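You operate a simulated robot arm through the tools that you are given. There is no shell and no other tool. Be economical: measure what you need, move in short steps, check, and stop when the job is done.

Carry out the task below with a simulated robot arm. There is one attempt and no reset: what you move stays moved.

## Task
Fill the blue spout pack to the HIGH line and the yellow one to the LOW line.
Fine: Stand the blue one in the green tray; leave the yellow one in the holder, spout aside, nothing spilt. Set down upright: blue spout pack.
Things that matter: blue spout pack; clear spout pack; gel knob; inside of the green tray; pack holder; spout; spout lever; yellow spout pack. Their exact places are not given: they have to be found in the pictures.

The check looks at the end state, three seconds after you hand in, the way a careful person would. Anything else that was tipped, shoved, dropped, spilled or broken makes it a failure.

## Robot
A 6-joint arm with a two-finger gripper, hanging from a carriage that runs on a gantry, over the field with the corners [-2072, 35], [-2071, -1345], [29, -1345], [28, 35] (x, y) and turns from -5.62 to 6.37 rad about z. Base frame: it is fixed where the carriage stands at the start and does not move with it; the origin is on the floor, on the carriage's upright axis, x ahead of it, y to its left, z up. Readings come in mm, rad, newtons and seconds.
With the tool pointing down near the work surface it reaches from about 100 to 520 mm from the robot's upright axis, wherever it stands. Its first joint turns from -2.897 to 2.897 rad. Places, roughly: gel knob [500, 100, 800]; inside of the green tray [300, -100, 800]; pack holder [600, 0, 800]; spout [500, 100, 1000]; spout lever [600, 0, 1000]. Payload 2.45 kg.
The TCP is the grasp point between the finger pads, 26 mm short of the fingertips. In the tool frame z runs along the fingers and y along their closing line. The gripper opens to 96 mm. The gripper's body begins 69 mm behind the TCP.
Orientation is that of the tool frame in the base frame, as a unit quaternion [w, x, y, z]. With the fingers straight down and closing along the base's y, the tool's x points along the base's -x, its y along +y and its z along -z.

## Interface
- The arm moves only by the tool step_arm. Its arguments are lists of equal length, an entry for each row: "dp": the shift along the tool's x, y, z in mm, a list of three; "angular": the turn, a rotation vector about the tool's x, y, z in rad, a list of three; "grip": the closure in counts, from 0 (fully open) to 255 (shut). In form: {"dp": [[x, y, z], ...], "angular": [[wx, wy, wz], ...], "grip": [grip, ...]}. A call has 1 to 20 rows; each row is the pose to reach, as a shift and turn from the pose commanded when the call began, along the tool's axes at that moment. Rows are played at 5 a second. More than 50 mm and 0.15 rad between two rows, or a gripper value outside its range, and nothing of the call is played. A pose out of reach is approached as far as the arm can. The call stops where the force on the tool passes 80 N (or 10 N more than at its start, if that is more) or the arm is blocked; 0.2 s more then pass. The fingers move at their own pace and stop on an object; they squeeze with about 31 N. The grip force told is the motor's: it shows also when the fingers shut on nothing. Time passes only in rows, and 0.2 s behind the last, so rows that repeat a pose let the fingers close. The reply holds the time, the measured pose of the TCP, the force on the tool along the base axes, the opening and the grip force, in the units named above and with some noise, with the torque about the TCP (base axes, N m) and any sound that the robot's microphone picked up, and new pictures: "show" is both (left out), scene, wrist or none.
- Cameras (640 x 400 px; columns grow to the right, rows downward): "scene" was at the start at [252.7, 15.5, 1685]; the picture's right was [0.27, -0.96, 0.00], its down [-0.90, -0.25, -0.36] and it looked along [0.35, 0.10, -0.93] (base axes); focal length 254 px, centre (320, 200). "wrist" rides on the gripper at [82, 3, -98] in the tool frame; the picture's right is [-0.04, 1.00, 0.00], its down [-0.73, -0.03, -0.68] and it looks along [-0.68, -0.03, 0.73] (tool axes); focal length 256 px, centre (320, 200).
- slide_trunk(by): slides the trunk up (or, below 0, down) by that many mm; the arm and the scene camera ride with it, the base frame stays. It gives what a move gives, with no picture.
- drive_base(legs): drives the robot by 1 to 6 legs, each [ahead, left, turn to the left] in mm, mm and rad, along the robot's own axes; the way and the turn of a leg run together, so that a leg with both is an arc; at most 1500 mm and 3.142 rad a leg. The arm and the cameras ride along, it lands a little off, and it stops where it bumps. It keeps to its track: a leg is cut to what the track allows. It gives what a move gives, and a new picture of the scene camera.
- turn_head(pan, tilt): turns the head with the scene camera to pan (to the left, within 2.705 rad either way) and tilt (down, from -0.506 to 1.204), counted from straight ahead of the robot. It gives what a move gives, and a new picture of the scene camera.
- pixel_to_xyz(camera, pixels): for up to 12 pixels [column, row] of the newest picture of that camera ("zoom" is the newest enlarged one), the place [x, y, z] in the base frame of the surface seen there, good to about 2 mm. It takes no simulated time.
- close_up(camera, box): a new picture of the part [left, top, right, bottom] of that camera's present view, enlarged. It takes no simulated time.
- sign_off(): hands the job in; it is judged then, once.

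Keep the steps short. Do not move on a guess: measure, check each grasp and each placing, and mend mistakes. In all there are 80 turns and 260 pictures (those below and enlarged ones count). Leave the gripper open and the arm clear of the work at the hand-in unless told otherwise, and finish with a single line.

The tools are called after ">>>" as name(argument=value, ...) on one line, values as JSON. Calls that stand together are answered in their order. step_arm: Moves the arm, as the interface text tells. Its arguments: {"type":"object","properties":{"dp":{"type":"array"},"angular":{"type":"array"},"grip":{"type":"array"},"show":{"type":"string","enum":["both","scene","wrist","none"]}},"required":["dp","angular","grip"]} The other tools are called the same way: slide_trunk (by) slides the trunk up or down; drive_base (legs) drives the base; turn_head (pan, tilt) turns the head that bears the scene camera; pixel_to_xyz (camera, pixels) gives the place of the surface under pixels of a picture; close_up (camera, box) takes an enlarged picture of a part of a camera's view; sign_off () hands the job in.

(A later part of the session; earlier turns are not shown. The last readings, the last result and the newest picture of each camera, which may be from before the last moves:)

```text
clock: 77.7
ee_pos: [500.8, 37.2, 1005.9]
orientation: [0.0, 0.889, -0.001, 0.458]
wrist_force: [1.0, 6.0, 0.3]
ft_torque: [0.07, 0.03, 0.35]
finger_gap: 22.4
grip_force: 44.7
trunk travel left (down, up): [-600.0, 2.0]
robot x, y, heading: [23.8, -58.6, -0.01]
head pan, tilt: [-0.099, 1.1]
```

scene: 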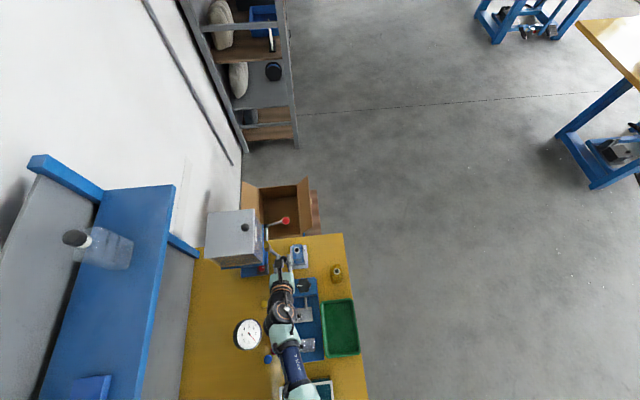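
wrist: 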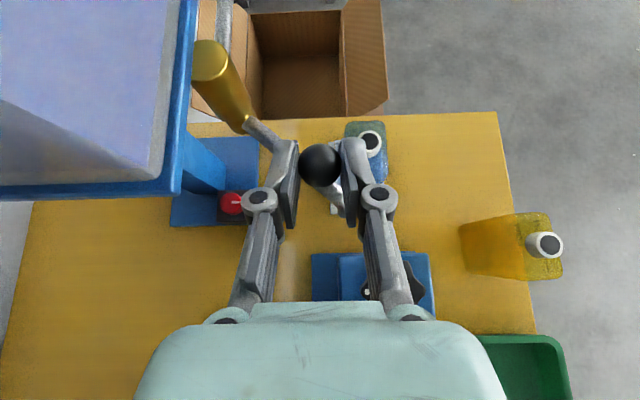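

The spout swings freely at 6 N. I'll continue the arc to about 267° and look.

>>> step_arm(dp=[[5.8, 7.9, 8.2], [12.4, 13.9, 17.4], [19.5, 17.9, 27.4], [26.8, 19.6, 37.7]], angular=[[0, 0, 0], [0, 0, 0], [0, 0, 0], [0, 0, 0]], grip=[220, 220, 220, 220])

>>> close_up(camera="wrist", box=[220, 50, 460, 250])

```text
clock: 78.7
ee_pos: [548.2, 18.4, 1005.4]
orientation: [-0.001, 0.889, 0.0, 0.458]
wrist_force: [-0.4, 8.7, 2.8]
ft_torque: [0.04, 0.38, 0.28]
finger_gap: 22.5
grip_force: 45.0
trunk travel left (down, up): [-600.0, 2.0]
robot x, y, heading: [26.4, -57.7, -0.009]
head pan, tilt: [-0.099, 1.1]
```

scene: 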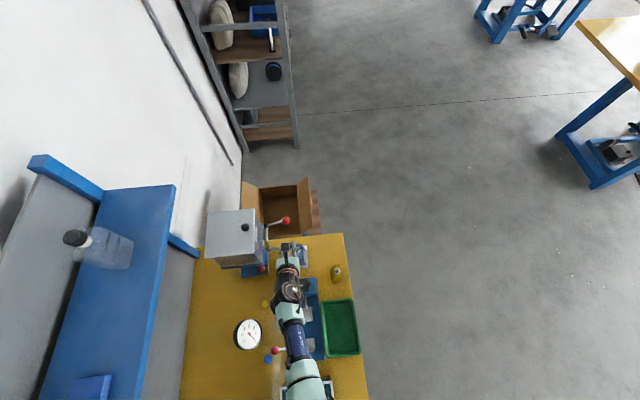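
wrist: 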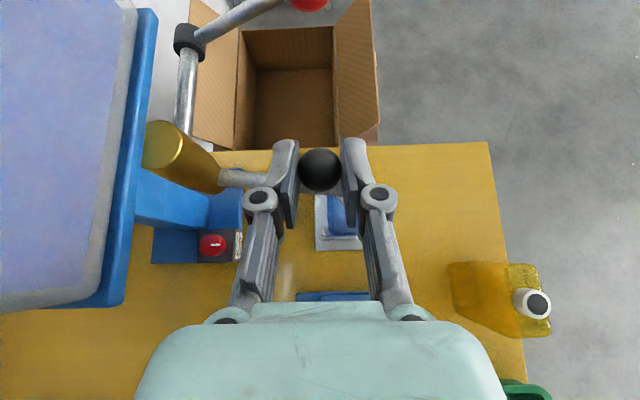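

```text
2.00 times, centred on (340, 150) of wrist
```

zoom: 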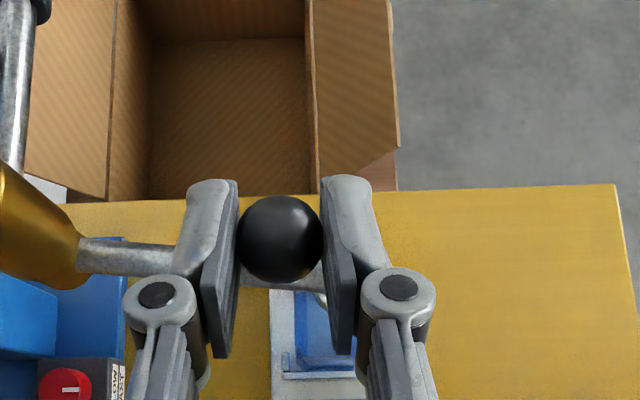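

Nearly there. I'll nudge about 8 mm further in x and watch the force for an end stop.

>>> step_arm(dp=[[1.2, -0.3, 1.6], [2.3, -0.6, 3.3], [3.5, -0.8, 4.9], [4.6, -1, 6.5]], angular=[[0, 0, 0], [0, 0, 0], [0, 0, 0], [0, 0, 0]], grip=[220, 220, 220, 220], show="wrist")

>>> close_up(camera="scene", box=[250, 210, 330, 290])

```text
clock: 79.7
ee_pos: [555.8, 18.3, 1005.1]
orientation: [0.0, 0.889, -0.001, 0.459]
wrist_force: [-1.9, 2.8, 5.2]
ft_torque: [0.0, 0.17, 0.25]
finger_gap: 22.0
grip_force: 45.5
trunk travel left (down, up): [-600.0, 2.0]
robot x, y, heading: [26.4, -55.5, -0.012]
head pan, tilt: [-0.099, 1.1]
```

wrist: 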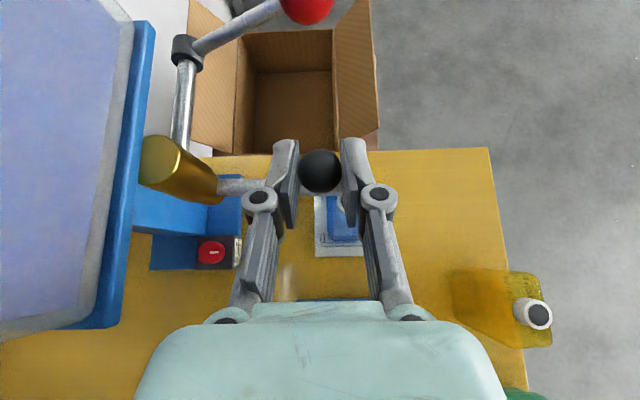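

```text
5.00 times, centred on (290, 250) of scene
```

zoom: 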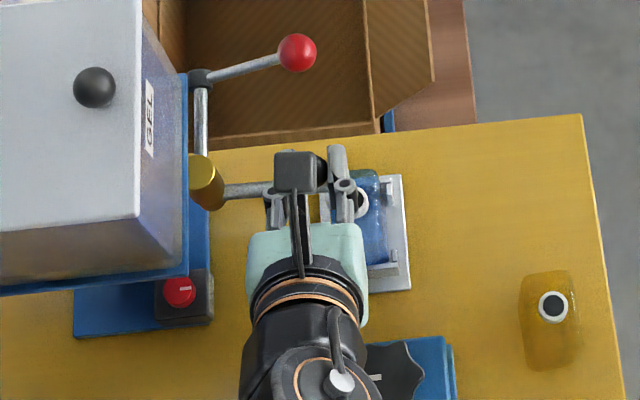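

I'll open, back off along the finger axis, and check the tip against the pack mouth.

>>> step_arm(dp=[[0, 0, 0], [0, 0, 0], [0, 0, -30], [0, 0, -65], [0, 0, -100]], angular=[[0, 0, 0], [0, 0, 0], [0, 0, 0], [0, 0, 0], [0, 0, 0]], grip=[117, 117, 117, 117, 117])

>>> close_up(camera="wrist", box=[220, 50, 420, 250])

>>> close_up(camera="scene", box=[260, 210, 320, 280])

```text
clock: 80.9
ee_pos: [473.4, 17.7, 1064.3]
orientation: [0.001, 0.889, -0.001, 0.459]
wrist_force: [0.6, 0.2, 0.7]
ft_torque: [0.02, 0.03, -0.02]
finger_gap: 52.1
grip_force: 0.1
trunk travel left (down, up): [-600.0, 2.0]
robot x, y, heading: [25.2, -55.8, -0.003]
head pan, tilt: [-0.099, 1.1]
```

scene: 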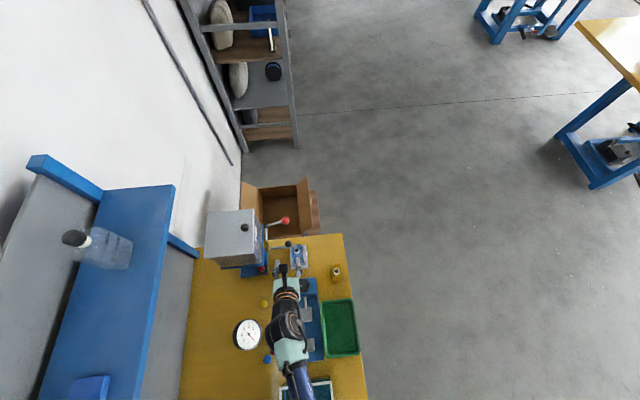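
wrist: 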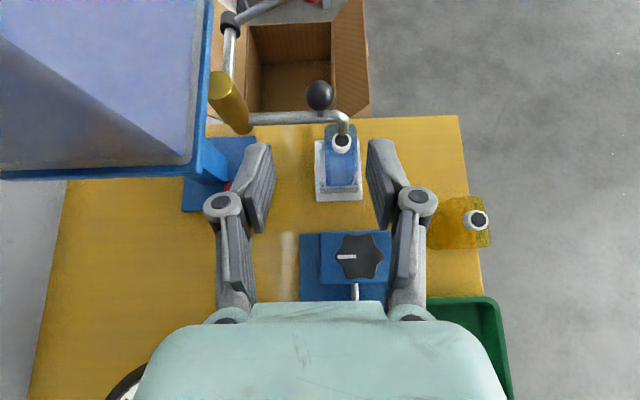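

```text
2.00 times, centred on (320, 150) of wrist
```

zoom: 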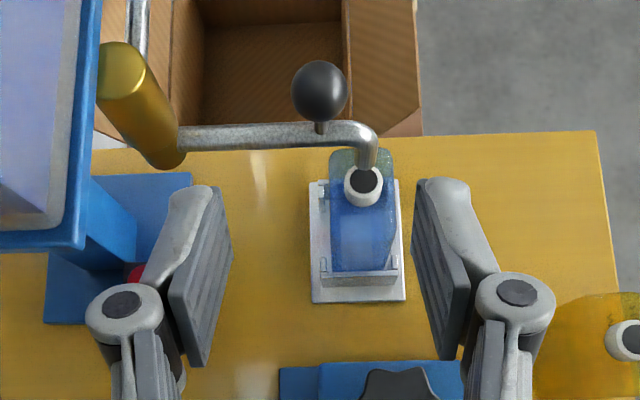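

```text
5.71 times, centred on (290, 245) of scene
```

zoom: 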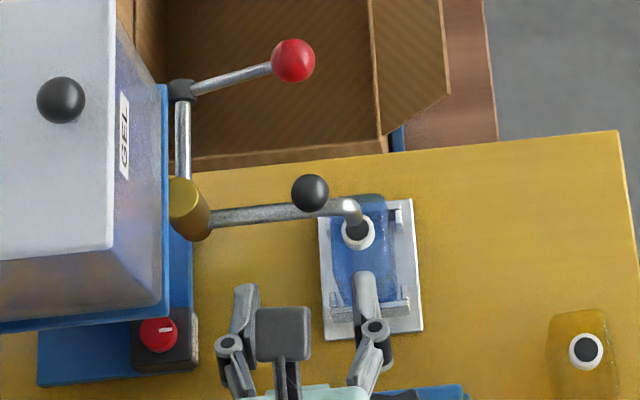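

I'll check the positions: pipe bend and tip against the neck, plus the lever ball.

>>> pixel_to_xyz(camera="zoom", pixels=[[352, 207], [357, 222], [358, 238], [347, 245], [372, 238], [310, 190], [293, 60], [190, 90], [240, 78], [188, 195], [260, 210]])

>>> pixel_to_xyz(camera="wrist", pixels=[[344, 133], [343, 128], [345, 120], [342, 142], [335, 147], [351, 143], [320, 95]])

```text
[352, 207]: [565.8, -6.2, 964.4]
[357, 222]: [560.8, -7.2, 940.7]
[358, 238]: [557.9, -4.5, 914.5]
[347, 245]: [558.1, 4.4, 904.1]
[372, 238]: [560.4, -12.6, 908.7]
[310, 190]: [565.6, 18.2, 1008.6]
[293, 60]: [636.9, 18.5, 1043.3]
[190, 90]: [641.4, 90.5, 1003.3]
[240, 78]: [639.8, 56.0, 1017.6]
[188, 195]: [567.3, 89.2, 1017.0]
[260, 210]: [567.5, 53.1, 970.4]
```

```text
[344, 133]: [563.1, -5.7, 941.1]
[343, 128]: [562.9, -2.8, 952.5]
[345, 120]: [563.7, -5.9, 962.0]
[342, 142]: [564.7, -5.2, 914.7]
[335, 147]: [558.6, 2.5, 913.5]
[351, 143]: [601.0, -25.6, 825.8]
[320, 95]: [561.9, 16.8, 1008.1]
```

The tip is centred over the mouth, both at about (566, -5). The lever's rod runs along y, so I'll roll the hand 90° and grip its ball from above and below. I'll roll here and look at the lever.

>>> step_arm(dp=[[0, 0, 0], [0, 0, 0], [0, 0, 0], [0, 0, 0], [0, 0, 0], [0, 0, 0], [0, 0, 0], [0, 0, 0], [0, 0, 0], [0, 0, 0], [0, 0, 0], [0, 0, 0]], angular=[[0, 0, 0.14], [0, 0, 0.28], [0, 0, 0.42], [0, 0, 0.56], [0, 0, 0.7], [0, 0, 0.84], [0, 0, 0.98], [0, 0, 1.12], [0, 0, 1.26], [0, 0, 1.4], [0, 0, 1.5], [0, 0, 1.571]], grip=[117, 117, 117, 117, 117, 117, 117, 117, 117, 117, 117, 117])

>>> close_up(camera="scene", box=[255, 205, 315, 265])

```text
clock: 83.5
ee_pos: [474.1, 18.3, 1063.9]
orientation: [0.325, -0.628, 0.628, -0.325]
wrist_force: [-0.6, 0.2, -0.4]
ft_torque: [-0.02, -0.01, 0.01]
finger_gap: 52.2
grip_force: 0.0
trunk travel left (down, up): [-600.0, 2.0]
robot x, y, heading: [26.9, -57.2, -0.005]
head pan, tilt: [-0.099, 1.1]
```

scene: 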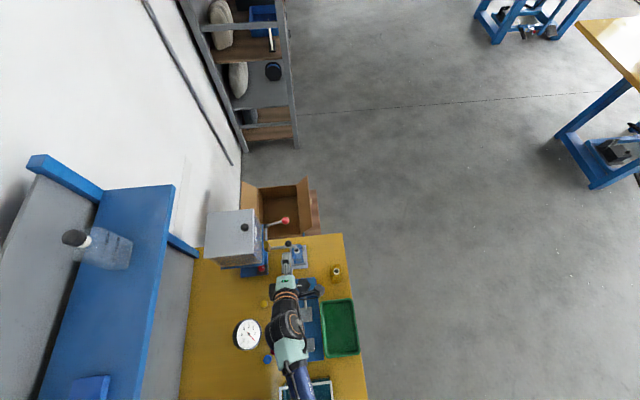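
wrist: 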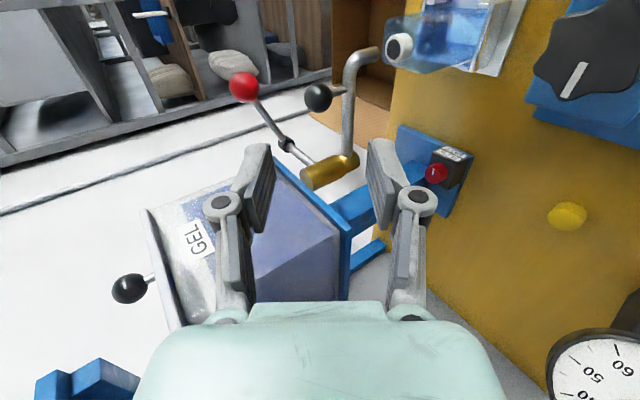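

```text
6.67 times, centred on (285, 235) of scene
```

zoom: 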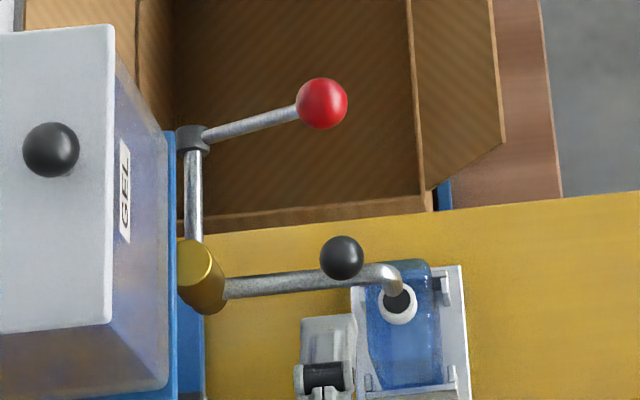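

The lever ball is clear in both views. I'll measure it and the hub.

>>> pixel_to_xyz(camera="wrist", pixels=[[243, 86], [229, 86], [257, 86], [243, 72], [243, 100], [286, 145], [265, 118], [318, 97]])

>>> pixel_to_xyz(camera="zoom", pixels=[[322, 103], [300, 103], [344, 103], [322, 82], [322, 125], [192, 138], [250, 122]])

```text
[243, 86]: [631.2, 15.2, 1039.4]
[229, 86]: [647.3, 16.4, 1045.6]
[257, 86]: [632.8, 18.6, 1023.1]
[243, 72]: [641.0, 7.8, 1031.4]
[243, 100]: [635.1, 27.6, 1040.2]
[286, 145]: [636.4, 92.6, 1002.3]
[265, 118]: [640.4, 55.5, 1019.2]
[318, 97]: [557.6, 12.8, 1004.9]
```

```text
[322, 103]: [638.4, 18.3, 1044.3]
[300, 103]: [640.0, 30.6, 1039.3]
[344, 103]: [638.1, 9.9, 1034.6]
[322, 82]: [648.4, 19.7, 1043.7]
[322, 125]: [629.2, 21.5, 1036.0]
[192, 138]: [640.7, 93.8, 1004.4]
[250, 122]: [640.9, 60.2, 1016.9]
```

Lever ball centre ≈ (641, 19, 1032), hub ≈ (641, 95, 1000). I'll go to a pre-grasp 60 mm back along the finger axis.

>>> step_arm(dp=[[0, -24, 32], [0, -47, 63], [-1, -70, 93.7], [-1, -70, 93.7]], angular=[[0, 0, 0], [0, 0, 0], [0, 0, 0], [0, 0, 0]], grip=[117, 117, 117, 117])

>>> close_up(camera="scene", box=[255, 205, 315, 265])

```text
clock: 84.5
ee_pos: [591.2, 17.0, 1065.1]
orientation: [0.325, -0.628, 0.629, -0.324]
wrist_force: [0.5, 0.9, 0.6]
ft_torque: [0.0, -0.01, -0.02]
finger_gap: 52.0
grip_force: 0.0
trunk travel left (down, up): [-600.0, 2.0]
robot x, y, heading: [25.6, -57.9, -0.006]
head pan, tilt: [-0.099, 1.1]
```

scene: 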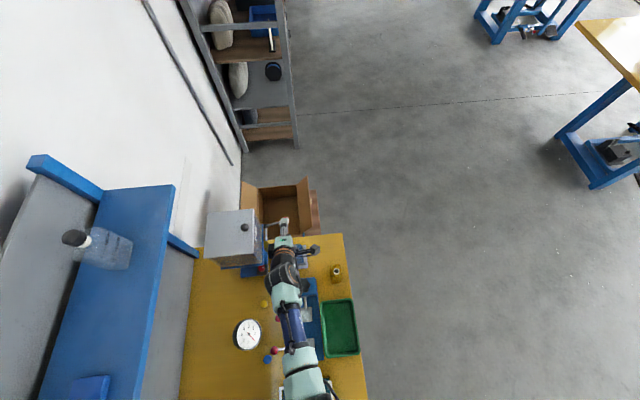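
wrist: 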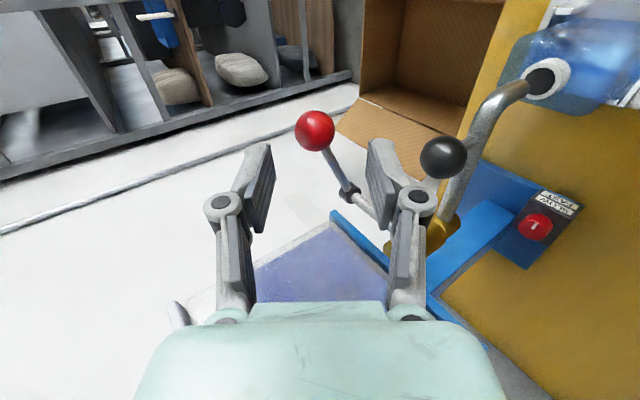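

```text
6.67 times, centred on (285, 235) of scene
```

zoom: 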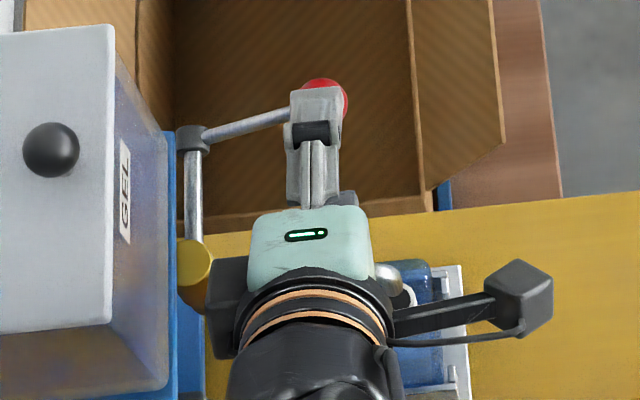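

Aligned and clear of the spout ball. I'll advance 60 mm and close on the lever ball.

>>> step_arm(dp=[[-1, 0, 25], [-1, 0, 45], [-1, 0, 59], [-1, 0, 59], [-1, 0, 59], [-1, 0, 59]], angular=[[0, 0, 0], [0, 0, 0], [0, 0, 0], [0, 0, 0], [0, 0, 0], [0, 0, 0]], grip=[117, 117, 117, 160, 200, 200])

>>> close_up(camera="scene", box=[255, 205, 315, 265])

```text
clock: 85.9
ee_pos: [640.1, 19.1, 1031.3]
orientation: [-0.325, 0.629, -0.628, 0.324]
wrist_force: [2.3, -2.9, 3.9]
ft_torque: [0.13, -0.02, 0.15]
finger_gap: 25.6
grip_force: 45.2
trunk travel left (down, up): [-600.0, 2.0]
robot x, y, heading: [23.8, -57.5, -0.006]
head pan, tilt: [-0.099, 1.1]
```

scene: 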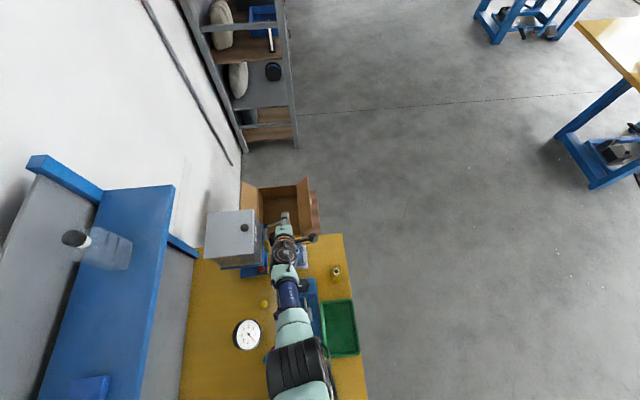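
wrist: 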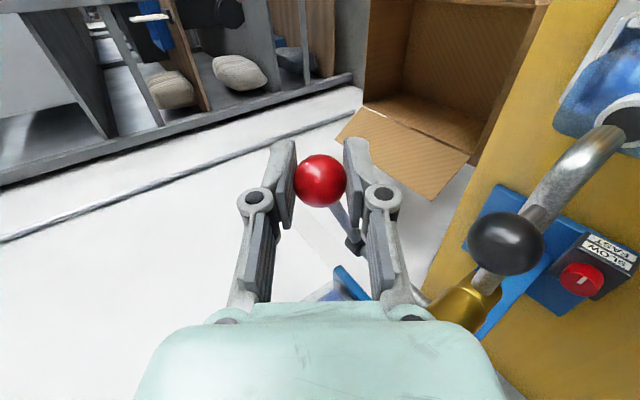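

```text
6.67 times, centred on (285, 235) of scene
```

zoom: 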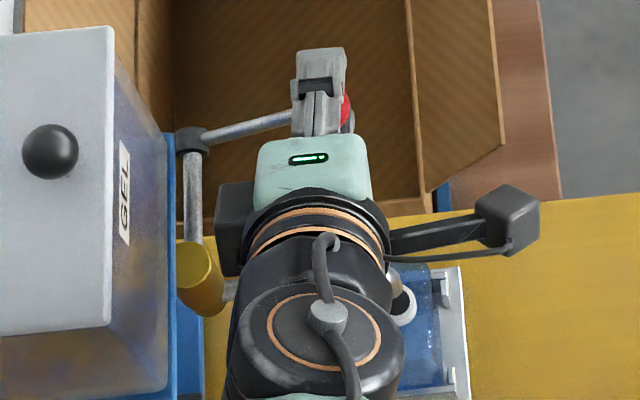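

The lever ball is held at 25.6 mm. I'll test its direction with a small 5° push down and read the force.

>>> step_arm(dp=[[1.2, 2.8, 2], [2.5, 5.7, 4]], angular=[[0, 0, 0], [0, 0, 0]], grip=[220, 220])

>>> close_up(camera="wrist", box=[440, 0, 640, 200])

```text
clock: 86.5
ee_pos: [640.1, 16.7, 1025.9]
orientation: [-0.325, 0.628, -0.628, 0.325]
wrist_force: [0.1, -1.4, 12.1]
ft_torque: [0.83, -0.05, 0.85]
finger_gap: 25.8
grip_force: 44.7
trunk travel left (down, up): [-600.0, 2.0]
robot x, y, heading: [24.0, -57.0, -0.011]
head pan, tilt: [-0.099, 1.1]
```

scene: 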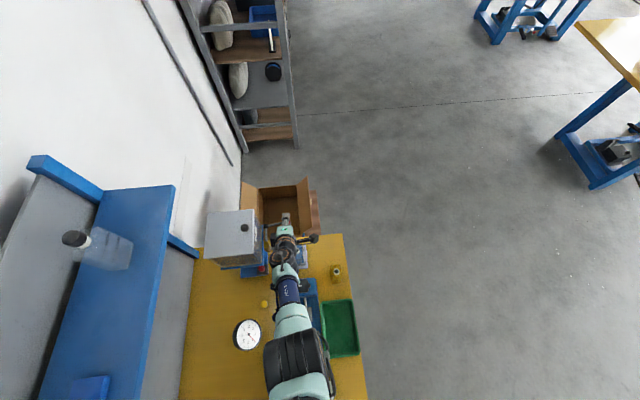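
wrist: 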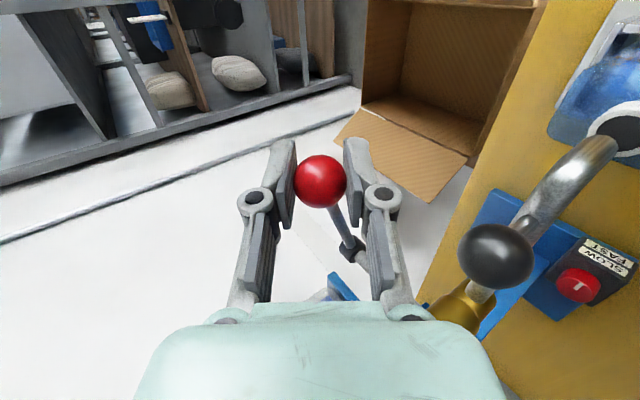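

```text
2.00 times, centred on (540, 100) of wrist
```

zoom: 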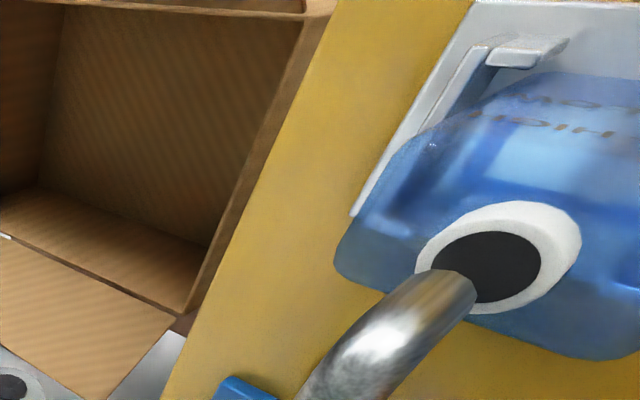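

It gives downward with 12 N, which feels like a spring. I'll do a short pulse, down to about 15° and straight back, then look at the pack.

>>> step_arm(dp=[[1.1, 3.8, 2.7], [2.1, 7.6, 5.4], [3.2, 11.4, 8.1], [3.2, 11.4, 8.1], [1.1, 3.8, 2.7], [-2.5, -5.7, -4]], angular=[[0, 0, 0], [0, 0, 0], [0, 0, 0], [0, 0, 0], [0, 0, 0], [0, 0, 0]], grip=[220, 220, 220, 220, 220, 220])

>>> close_up(camera="wrist", box=[520, 0, 640, 160])

>>> close_up(camera="scene", box=[285, 235, 320, 275])

```text
clock: 87.9
ee_pos: [640.8, 15.1, 1023.4]
orientation: [0.321, -0.626, 0.63, -0.329]
wrist_force: [15.1, 7.8, -4.2]
ft_torque: [-0.24, -0.02, 0.18]
finger_gap: 25.8
grip_force: 45.3
out of reach, approached as far as the arm can: row 2, 3, 4, 6
trunk travel left (down, up): [-600.0, 2.0]
robot x, y, heading: [24.6, -58.1, -0.006]
head pan, tilt: [-0.099, 1.1]
```

scene: 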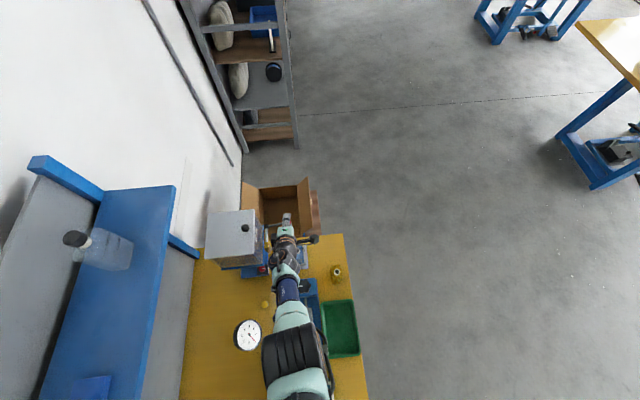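
wrist: 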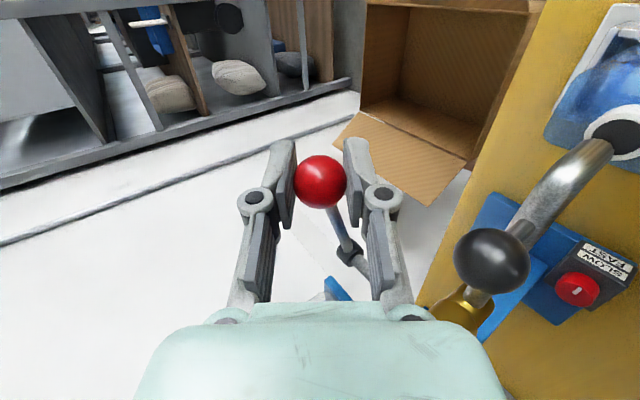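

```text
2.50 times, centred on (580, 80) of wrist
```

zoom: 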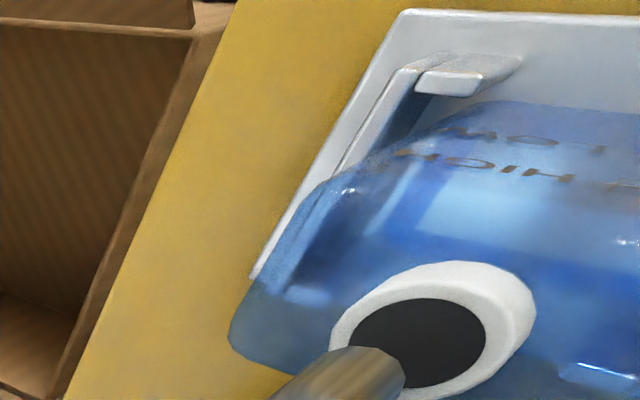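

```text
10.00 times, centred on (302, 255) of scene
```

zoom: 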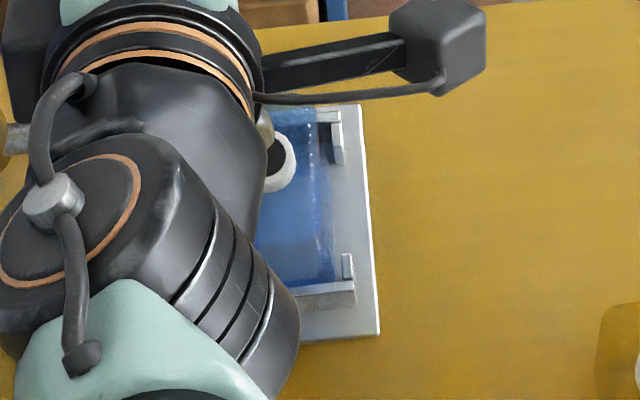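

The arm is at its reach limit at this trunk height. I'll release, back off, and lower the trunk to bring the shoulder nearer.

>>> step_arm(dp=[[0, 0, 0], [0, 0, 0], [0, 0, -20], [0, 0, -50], [0, 0, -80]], angular=[[0, 0, 0], [0, 0, 0], [0, 0, 0], [0, 0, 0], [0, 0, 0]], grip=[117, 117, 117, 117, 117])

>>> close_up(camera="wrist", box=[280, 20, 640, 245])

>>> pixel_to_xyz(camera="wrist", pixels=[[314, 120], [320, 130]])

```text
clock: 89.1
ee_pos: [572.8, 19.4, 1078.1]
orientation: [-0.323, 0.629, -0.628, 0.324]
wrist_force: [0.2, -1.0, 1.8]
ft_torque: [-0.03, 0.09, 0.03]
finger_gap: 52.1
grip_force: 0.0
out of reach, approached as far as the arm can: row 3, 4
trunk travel left (down, up): [-600.0, 2.0]
robot x, y, heading: [21.8, -55.5, -0.006]
head pan, tilt: [-0.099, 1.1]
```

scene: 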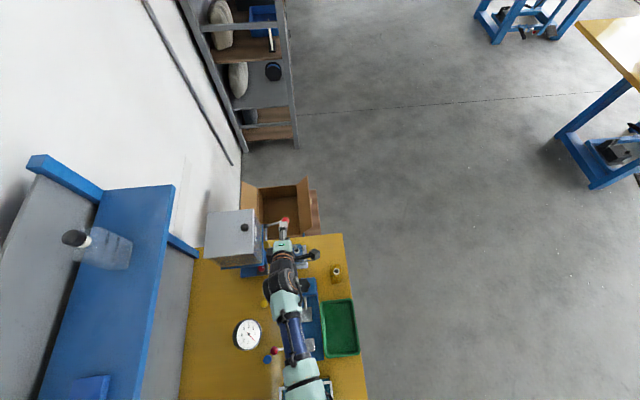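
wrist: 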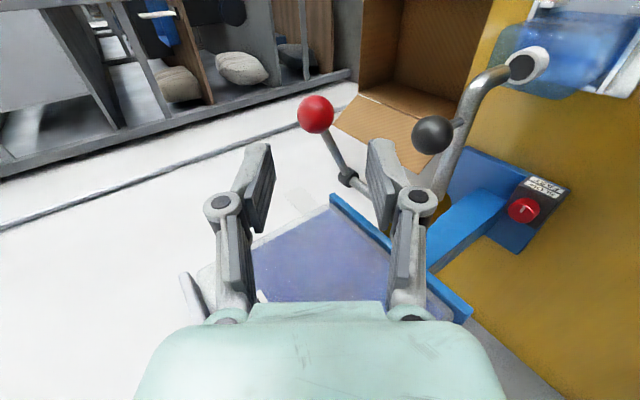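

```text
1.78 times, centred on (460, 132) of wrist
```

zoom: 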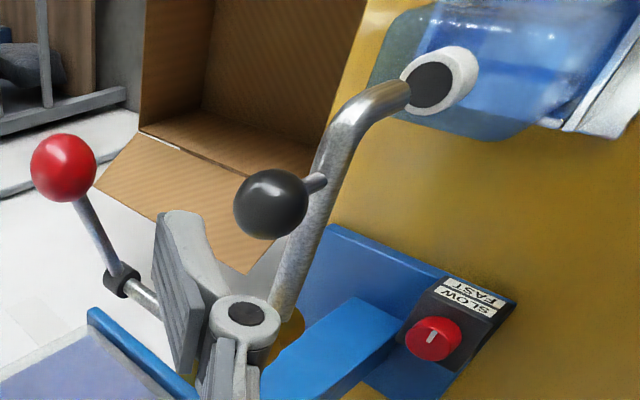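

```text
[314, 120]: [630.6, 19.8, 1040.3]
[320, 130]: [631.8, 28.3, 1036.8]
```

The lever sprang back to its rest position, so it's a spring-return valve and simply pushing it down opens it. I'll close the fingers, raise the arm 100 and lower the trunk 100 to gain reach.

>>> step_arm(dp=[[0, -27, -19], [0, -54, -38], [0, -82, -58], [0, -82, -58], [0, -82, -58]], angular=[[0, 0, 0], [0, 0, 0], [0, 0, 0], [0, 0, 0], [0, 0, 0]], grip=[117, 160, 210, 255, 255], show="none")

>>> slide_trunk(by=-100)

>>> step_arm(dp=[[0, 0, 0]], angular=[[0, 0, 0]], grip=[255])

```text
clock: 90.3
ee_pos: [574.5, 20.4, 1178.3]
orientation: [0.324, -0.628, 0.629, -0.324]
wrist_force: [0.5, 0.3, -0.3]
ft_torque: [0.03, -0.01, 0.01]
finger_gap: 0.0
grip_force: 28.2
trunk travel left (down, up): [-600.0, 2.0]
robot x, y, heading: [23.6, -58.9, -0.006]
head pan, tilt: [-0.099, 1.1]
```

```text
clock: 91.6
ee_pos: [575.5, 20.5, 1079.3]
orientation: [0.324, -0.628, 0.628, -0.324]
wrist_force: [-0.1, 0.4, -0.5]
ft_torque: [0.0, 0.03, 0.0]
finger_gap: 0.1
grip_force: 28.7
trunk travel left (down, up): [-500.0, 102.0]
robot x, y, heading: [25.2, -57.9, -0.009]
head pan, tilt: [-0.099, 1.1]
```

```text
clock: 92.0
ee_pos: [574.5, 19.5, 1078.3]
orientation: [0.324, -0.628, 0.628, -0.325]
wrist_force: [0.0, -0.1, -0.1]
ft_torque: [0.08, 0.01, 0.02]
finger_gap: 0.1
grip_force: 28.7
trunk travel left (down, up): [-500.0, 102.0]
robot x, y, heading: [19.0, -60.4, -0.009]
head pan, tilt: [-0.099, 1.1]
```

scene: 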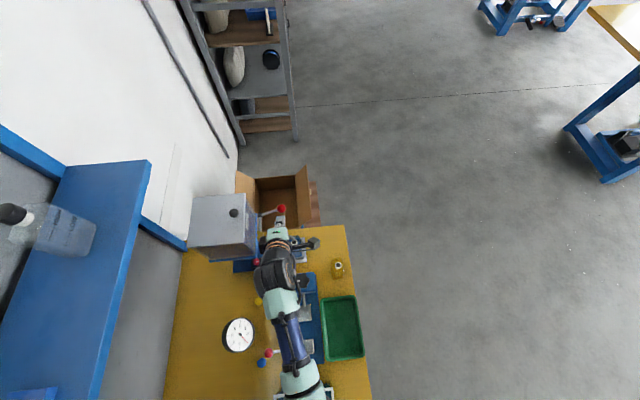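
wrist: 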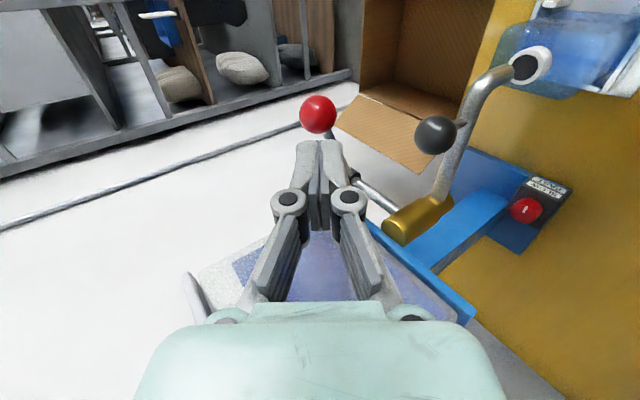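

I'll move the closed fingertips above the lever ball and press down about 15 mm briefly, then come back up, to see what happens.

>>> step_arm(dp=[[1, -16, 23], [2, -32, 45.3], [2, -32, 45.3], [2, -24, 51], [2, -17, 56], [2, -11, 60]], angular=[[0, 0, 0], [0, 0, 0], [0, 0, 0], [0, 0, 0], [0, 0, 0], [0, 0, 0]], grip=[255, 255, 255, 255, 255, 255])

>>> close_up(camera="wrist", box=[280, 20, 640, 245])

```text
clock: 93.4
ee_pos: [630.3, 18.0, 1053.5]
orientation: [0.325, -0.628, 0.629, -0.324]
wrist_force: [-1.0, -0.9, 2.1]
ft_torque: [-0.02, 0.04, -0.03]
finger_gap: 0.0
grip_force: 28.8
trunk travel left (down, up): [-500.0, 102.0]
robot x, y, heading: [28.5, -54.7, -0.009]
head pan, tilt: [-0.099, 1.1]
```

scene: 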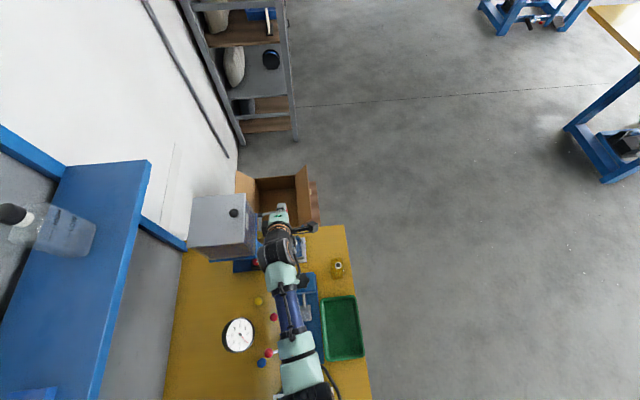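
wrist: 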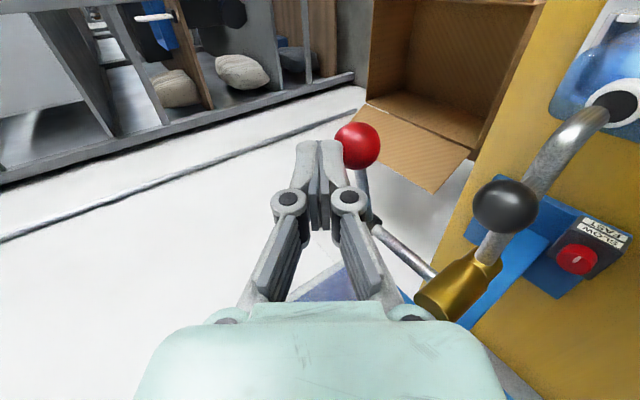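

```text
1.78 times, centred on (460, 132) of wrist
```

zoom: 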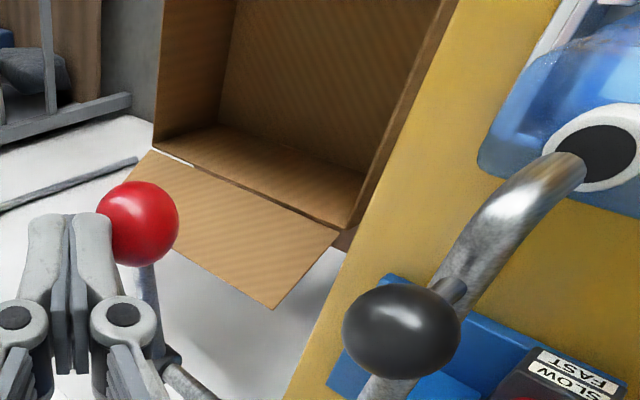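

I reach it now, and the fingertips are just above the ball. I'll press down 20 mm and look while it is pressed (time only passes in rows).

>>> step_arm(dp=[[0, 8, 6], [0, 16.3, 11.6]], angular=[[0, 0, 0], [0, 0, 0]], grip=[255, 255])

>>> close_up(camera="wrist", box=[440, 0, 640, 200])

>>> close_up(camera="scene", box=[255, 205, 325, 265])

```text
clock: 94.0
ee_pos: [628.8, 18.3, 1033.0]
orientation: [0.324, -0.628, 0.629, -0.324]
wrist_force: [0.0, -0.5, 2.1]
ft_torque: [-0.02, -0.02, -0.03]
finger_gap: 0.2
grip_force: 28.3
trunk travel left (down, up): [-500.0, 102.0]
robot x, y, heading: [25.5, -55.4, -0.008]
head pan, tilt: [-0.099, 1.1]
```

scene: 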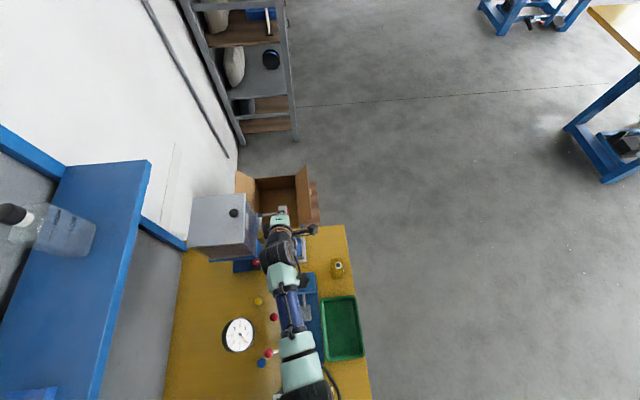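
wrist: 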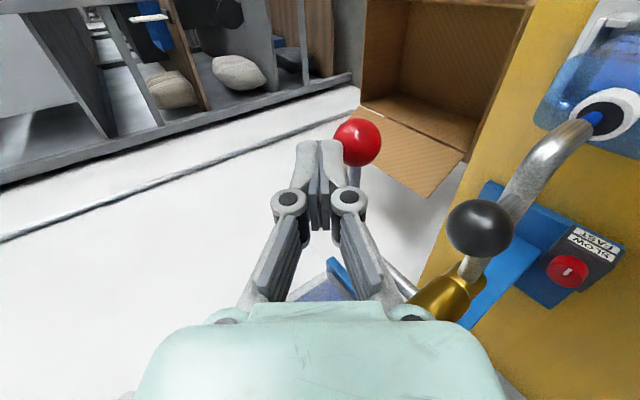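

```text
2.00 times, centred on (540, 100) of wrist
```

zoom: 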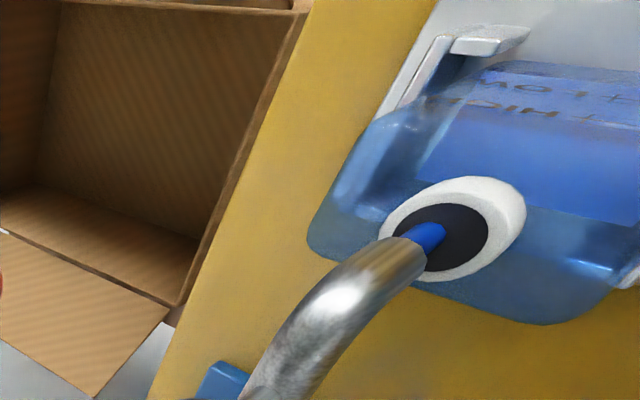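

```text
6.67 times, centred on (290, 235) of scene
```

zoom: 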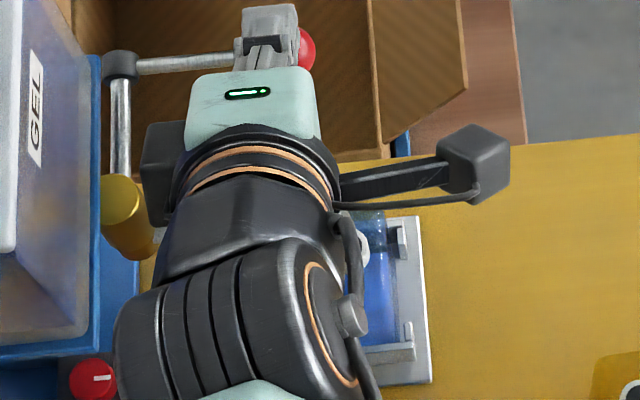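

Gel is flowing cleanly into the mouth. I'll lift at once to close, then inspect the level for calibration.

>>> step_arm(dp=[[0, -18, -13]], angular=[[0, 0, 0]], grip=[255])

>>> close_up(camera="wrist", box=[500, 0, 640, 160])

>>> close_up(camera="scene", box=[285, 230, 325, 270])

```text
clock: 94.4
ee_pos: [629.8, 17.6, 1054.8]
orientation: [-0.325, 0.628, -0.628, 0.324]
wrist_force: [-0.3, 0.5, 1.2]
ft_torque: [0.0, -0.04, 0.01]
finger_gap: 0.0
grip_force: 28.1
trunk travel left (down, up): [-500.0, 102.0]
robot x, y, heading: [24.3, -55.3, -0.008]
head pan, tilt: [-0.099, 1.1]
```

scene: 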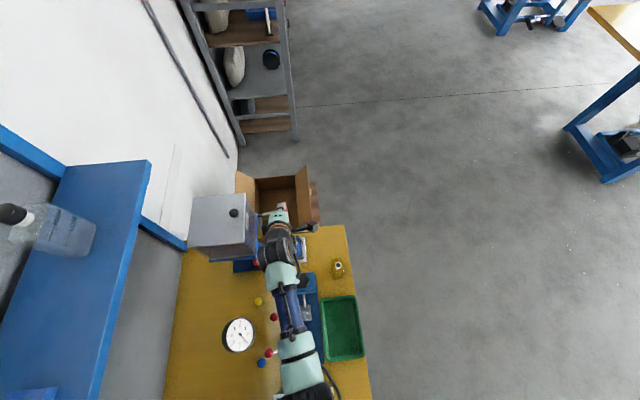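
wrist: 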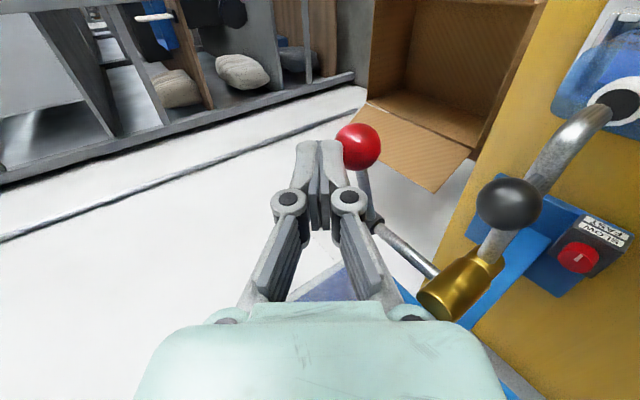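

```text
2.50 times, centred on (570, 80) of wrist
```

zoom: 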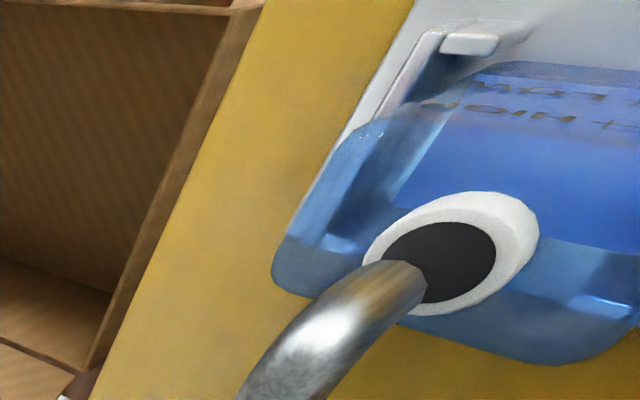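

```text
10.00 times, centred on (305, 250) of scene
```

zoom: 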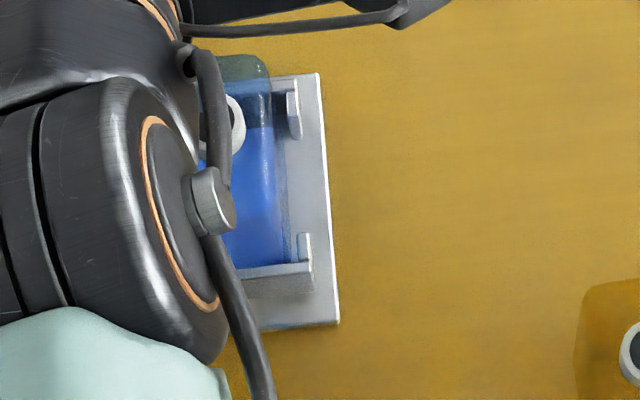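

Flow stopped. I can see a blue gel surface inside, so I'll query its height.

>>> pixel_to_xyz(camera="zoom", pixels=[[255, 160], [265, 220], [245, 200], [268, 140], [250, 80], [240, 240], [285, 200]])

>>> pixel_to_xyz(camera="wrist", pixels=[[610, 62], [625, 55], [600, 65], [632, 70], [595, 78]])

```text
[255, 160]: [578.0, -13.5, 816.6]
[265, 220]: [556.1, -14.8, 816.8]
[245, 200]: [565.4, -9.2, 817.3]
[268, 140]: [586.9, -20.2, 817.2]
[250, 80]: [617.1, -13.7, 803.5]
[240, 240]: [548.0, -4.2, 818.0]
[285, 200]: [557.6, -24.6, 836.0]
```

```text
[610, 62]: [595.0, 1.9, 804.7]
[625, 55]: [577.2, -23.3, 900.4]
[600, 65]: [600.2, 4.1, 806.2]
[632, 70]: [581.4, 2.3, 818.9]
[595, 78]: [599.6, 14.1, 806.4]
```

The pixel depth reads the gel surface directly: z ≈ 817. HIGH in the holder is about 880. I'll do a longer pulse (about 1.3 s) to calibrate.

>>> step_arm(dp=[[0, 9, 6.5], [0, 18, 13], [0, 18, 13], [0, 18, 13], [0, 18, 13], [0, 18, 13], [0, 18, 13], [0, 0, 0]], angular=[[0, 0, 0], [0, 0, 0], [0, 0, 0], [0, 0, 0], [0, 0, 0], [0, 0, 0], [0, 0, 0], [0, 0, 0]], grip=[255, 255, 255, 255, 255, 255, 255, 255])

>>> close_up(camera="scene", box=[285, 230, 325, 270])

>>> pixel_to_xyz(camera="zoom", pixels=[[255, 160], [265, 220], [245, 200], [268, 140], [255, 180], [240, 240], [265, 200]])

```text
clock: 96.2
ee_pos: [628.8, 17.9, 1055.2]
orientation: [-0.324, 0.629, -0.628, 0.324]
wrist_force: [-0.5, 0.9, 1.2]
ft_torque: [0.02, -0.02, 0.02]
finger_gap: 0.4
grip_force: 28.6
trunk travel left (down, up): [-500.0, 102.0]
robot x, y, heading: [22.1, -56.3, -0.005]
head pan, tilt: [-0.099, 1.1]
```

scene: 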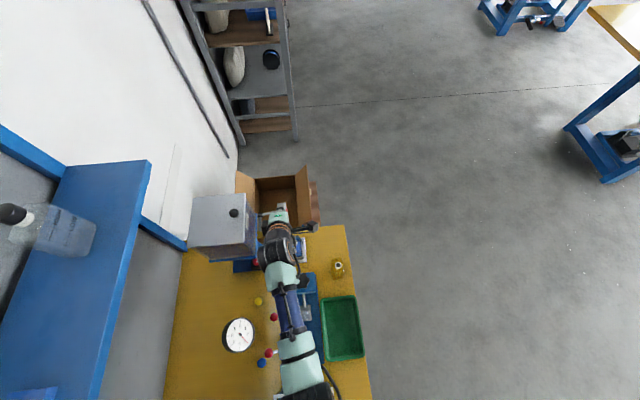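
wrist: 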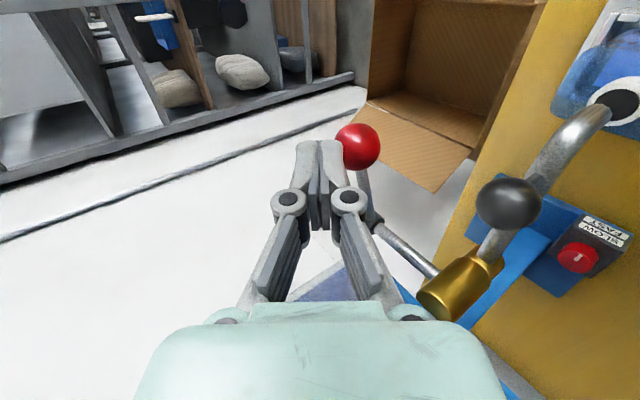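

```text
10.00 times, centred on (305, 250) of scene
```

zoom: 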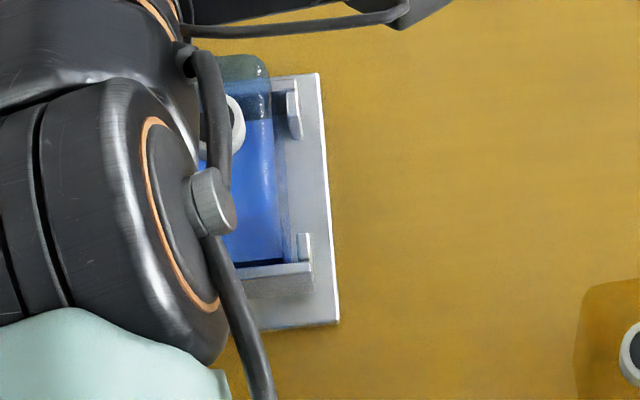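

```text
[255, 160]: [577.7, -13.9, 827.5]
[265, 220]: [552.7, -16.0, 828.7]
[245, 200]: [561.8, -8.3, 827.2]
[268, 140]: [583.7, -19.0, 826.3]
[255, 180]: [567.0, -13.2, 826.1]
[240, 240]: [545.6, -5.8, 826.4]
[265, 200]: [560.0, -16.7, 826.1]
```

Level 826.5, up about 10 mm for that pulse (~7 mm/s). I'll do a full 20-row pulse and expect about 853.

>>> step_arm(dp=[[0, 9, 6.5], [0, 18, 13], [0, 18, 13], [0, 18, 13], [0, 18, 13], [0, 18, 13], [0, 18, 13], [0, 18, 13], [0, 18, 13], [0, 18, 13], [0, 18, 13], [0, 18, 13], [0, 18, 13], [0, 18, 13], [0, 18, 13], [0, 18, 13], [0, 18, 13], [0, 18, 13], [0, 18, 13], [0, 0, 0]], angular=[[0, 0, 0], [0, 0, 0], [0, 0, 0], [0, 0, 0], [0, 0, 0], [0, 0, 0], [0, 0, 0], [0, 0, 0], [0, 0, 0], [0, 0, 0], [0, 0, 0], [0, 0, 0], [0, 0, 0], [0, 0, 0], [0, 0, 0], [0, 0, 0], [0, 0, 0], [0, 0, 0], [0, 0, 0], [0, 0, 0]], grip=[255, 255, 255, 255, 255, 255, 255, 255, 255, 255, 255, 255, 255, 255, 255, 255, 255, 255, 255, 255], show="scene")

>>> close_up(camera="scene", box=[285, 230, 325, 270])

>>> pixel_to_xyz(camera="zoom", pixels=[[255, 160], [265, 220], [245, 200], [268, 140], [255, 180], [240, 240], [265, 200]])

```text
clock: 100.4
ee_pos: [629.4, 18.2, 1055.8]
orientation: [-0.324, 0.628, -0.628, 0.324]
wrist_force: [0.5, -0.1, 0.6]
ft_torque: [0.02, -0.03, 0.02]
finger_gap: 0.1
grip_force: 28.2
trunk travel left (down, up): [-500.0, 102.0]
robot x, y, heading: [28.1, -53.3, -0.012]
head pan, tilt: [-0.099, 1.1]
```

scene: 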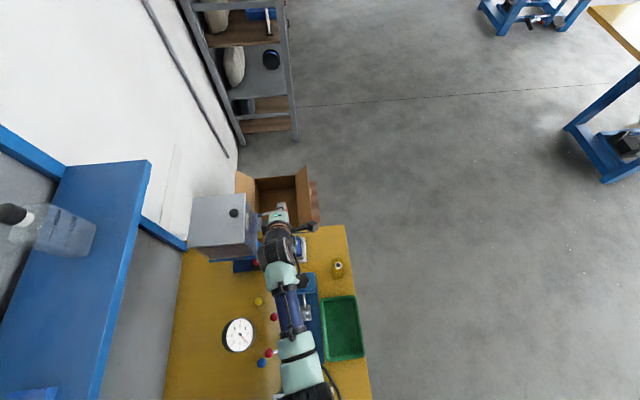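

```text
10.00 times, centred on (305, 250) of scene
```

zoom: 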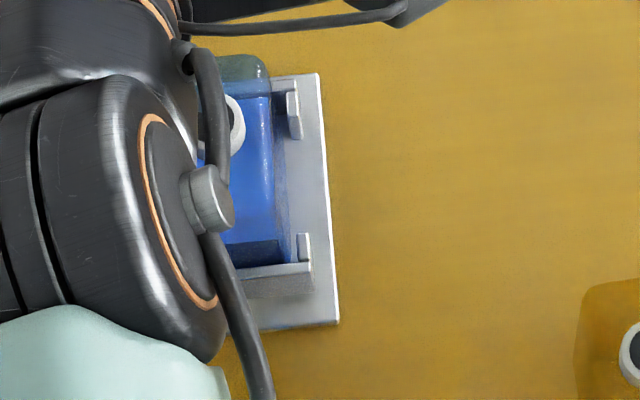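

```text
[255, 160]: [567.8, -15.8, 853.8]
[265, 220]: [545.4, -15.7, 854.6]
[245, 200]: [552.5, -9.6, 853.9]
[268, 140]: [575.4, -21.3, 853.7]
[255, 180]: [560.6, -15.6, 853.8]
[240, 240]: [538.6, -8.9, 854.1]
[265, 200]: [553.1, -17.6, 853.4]
```

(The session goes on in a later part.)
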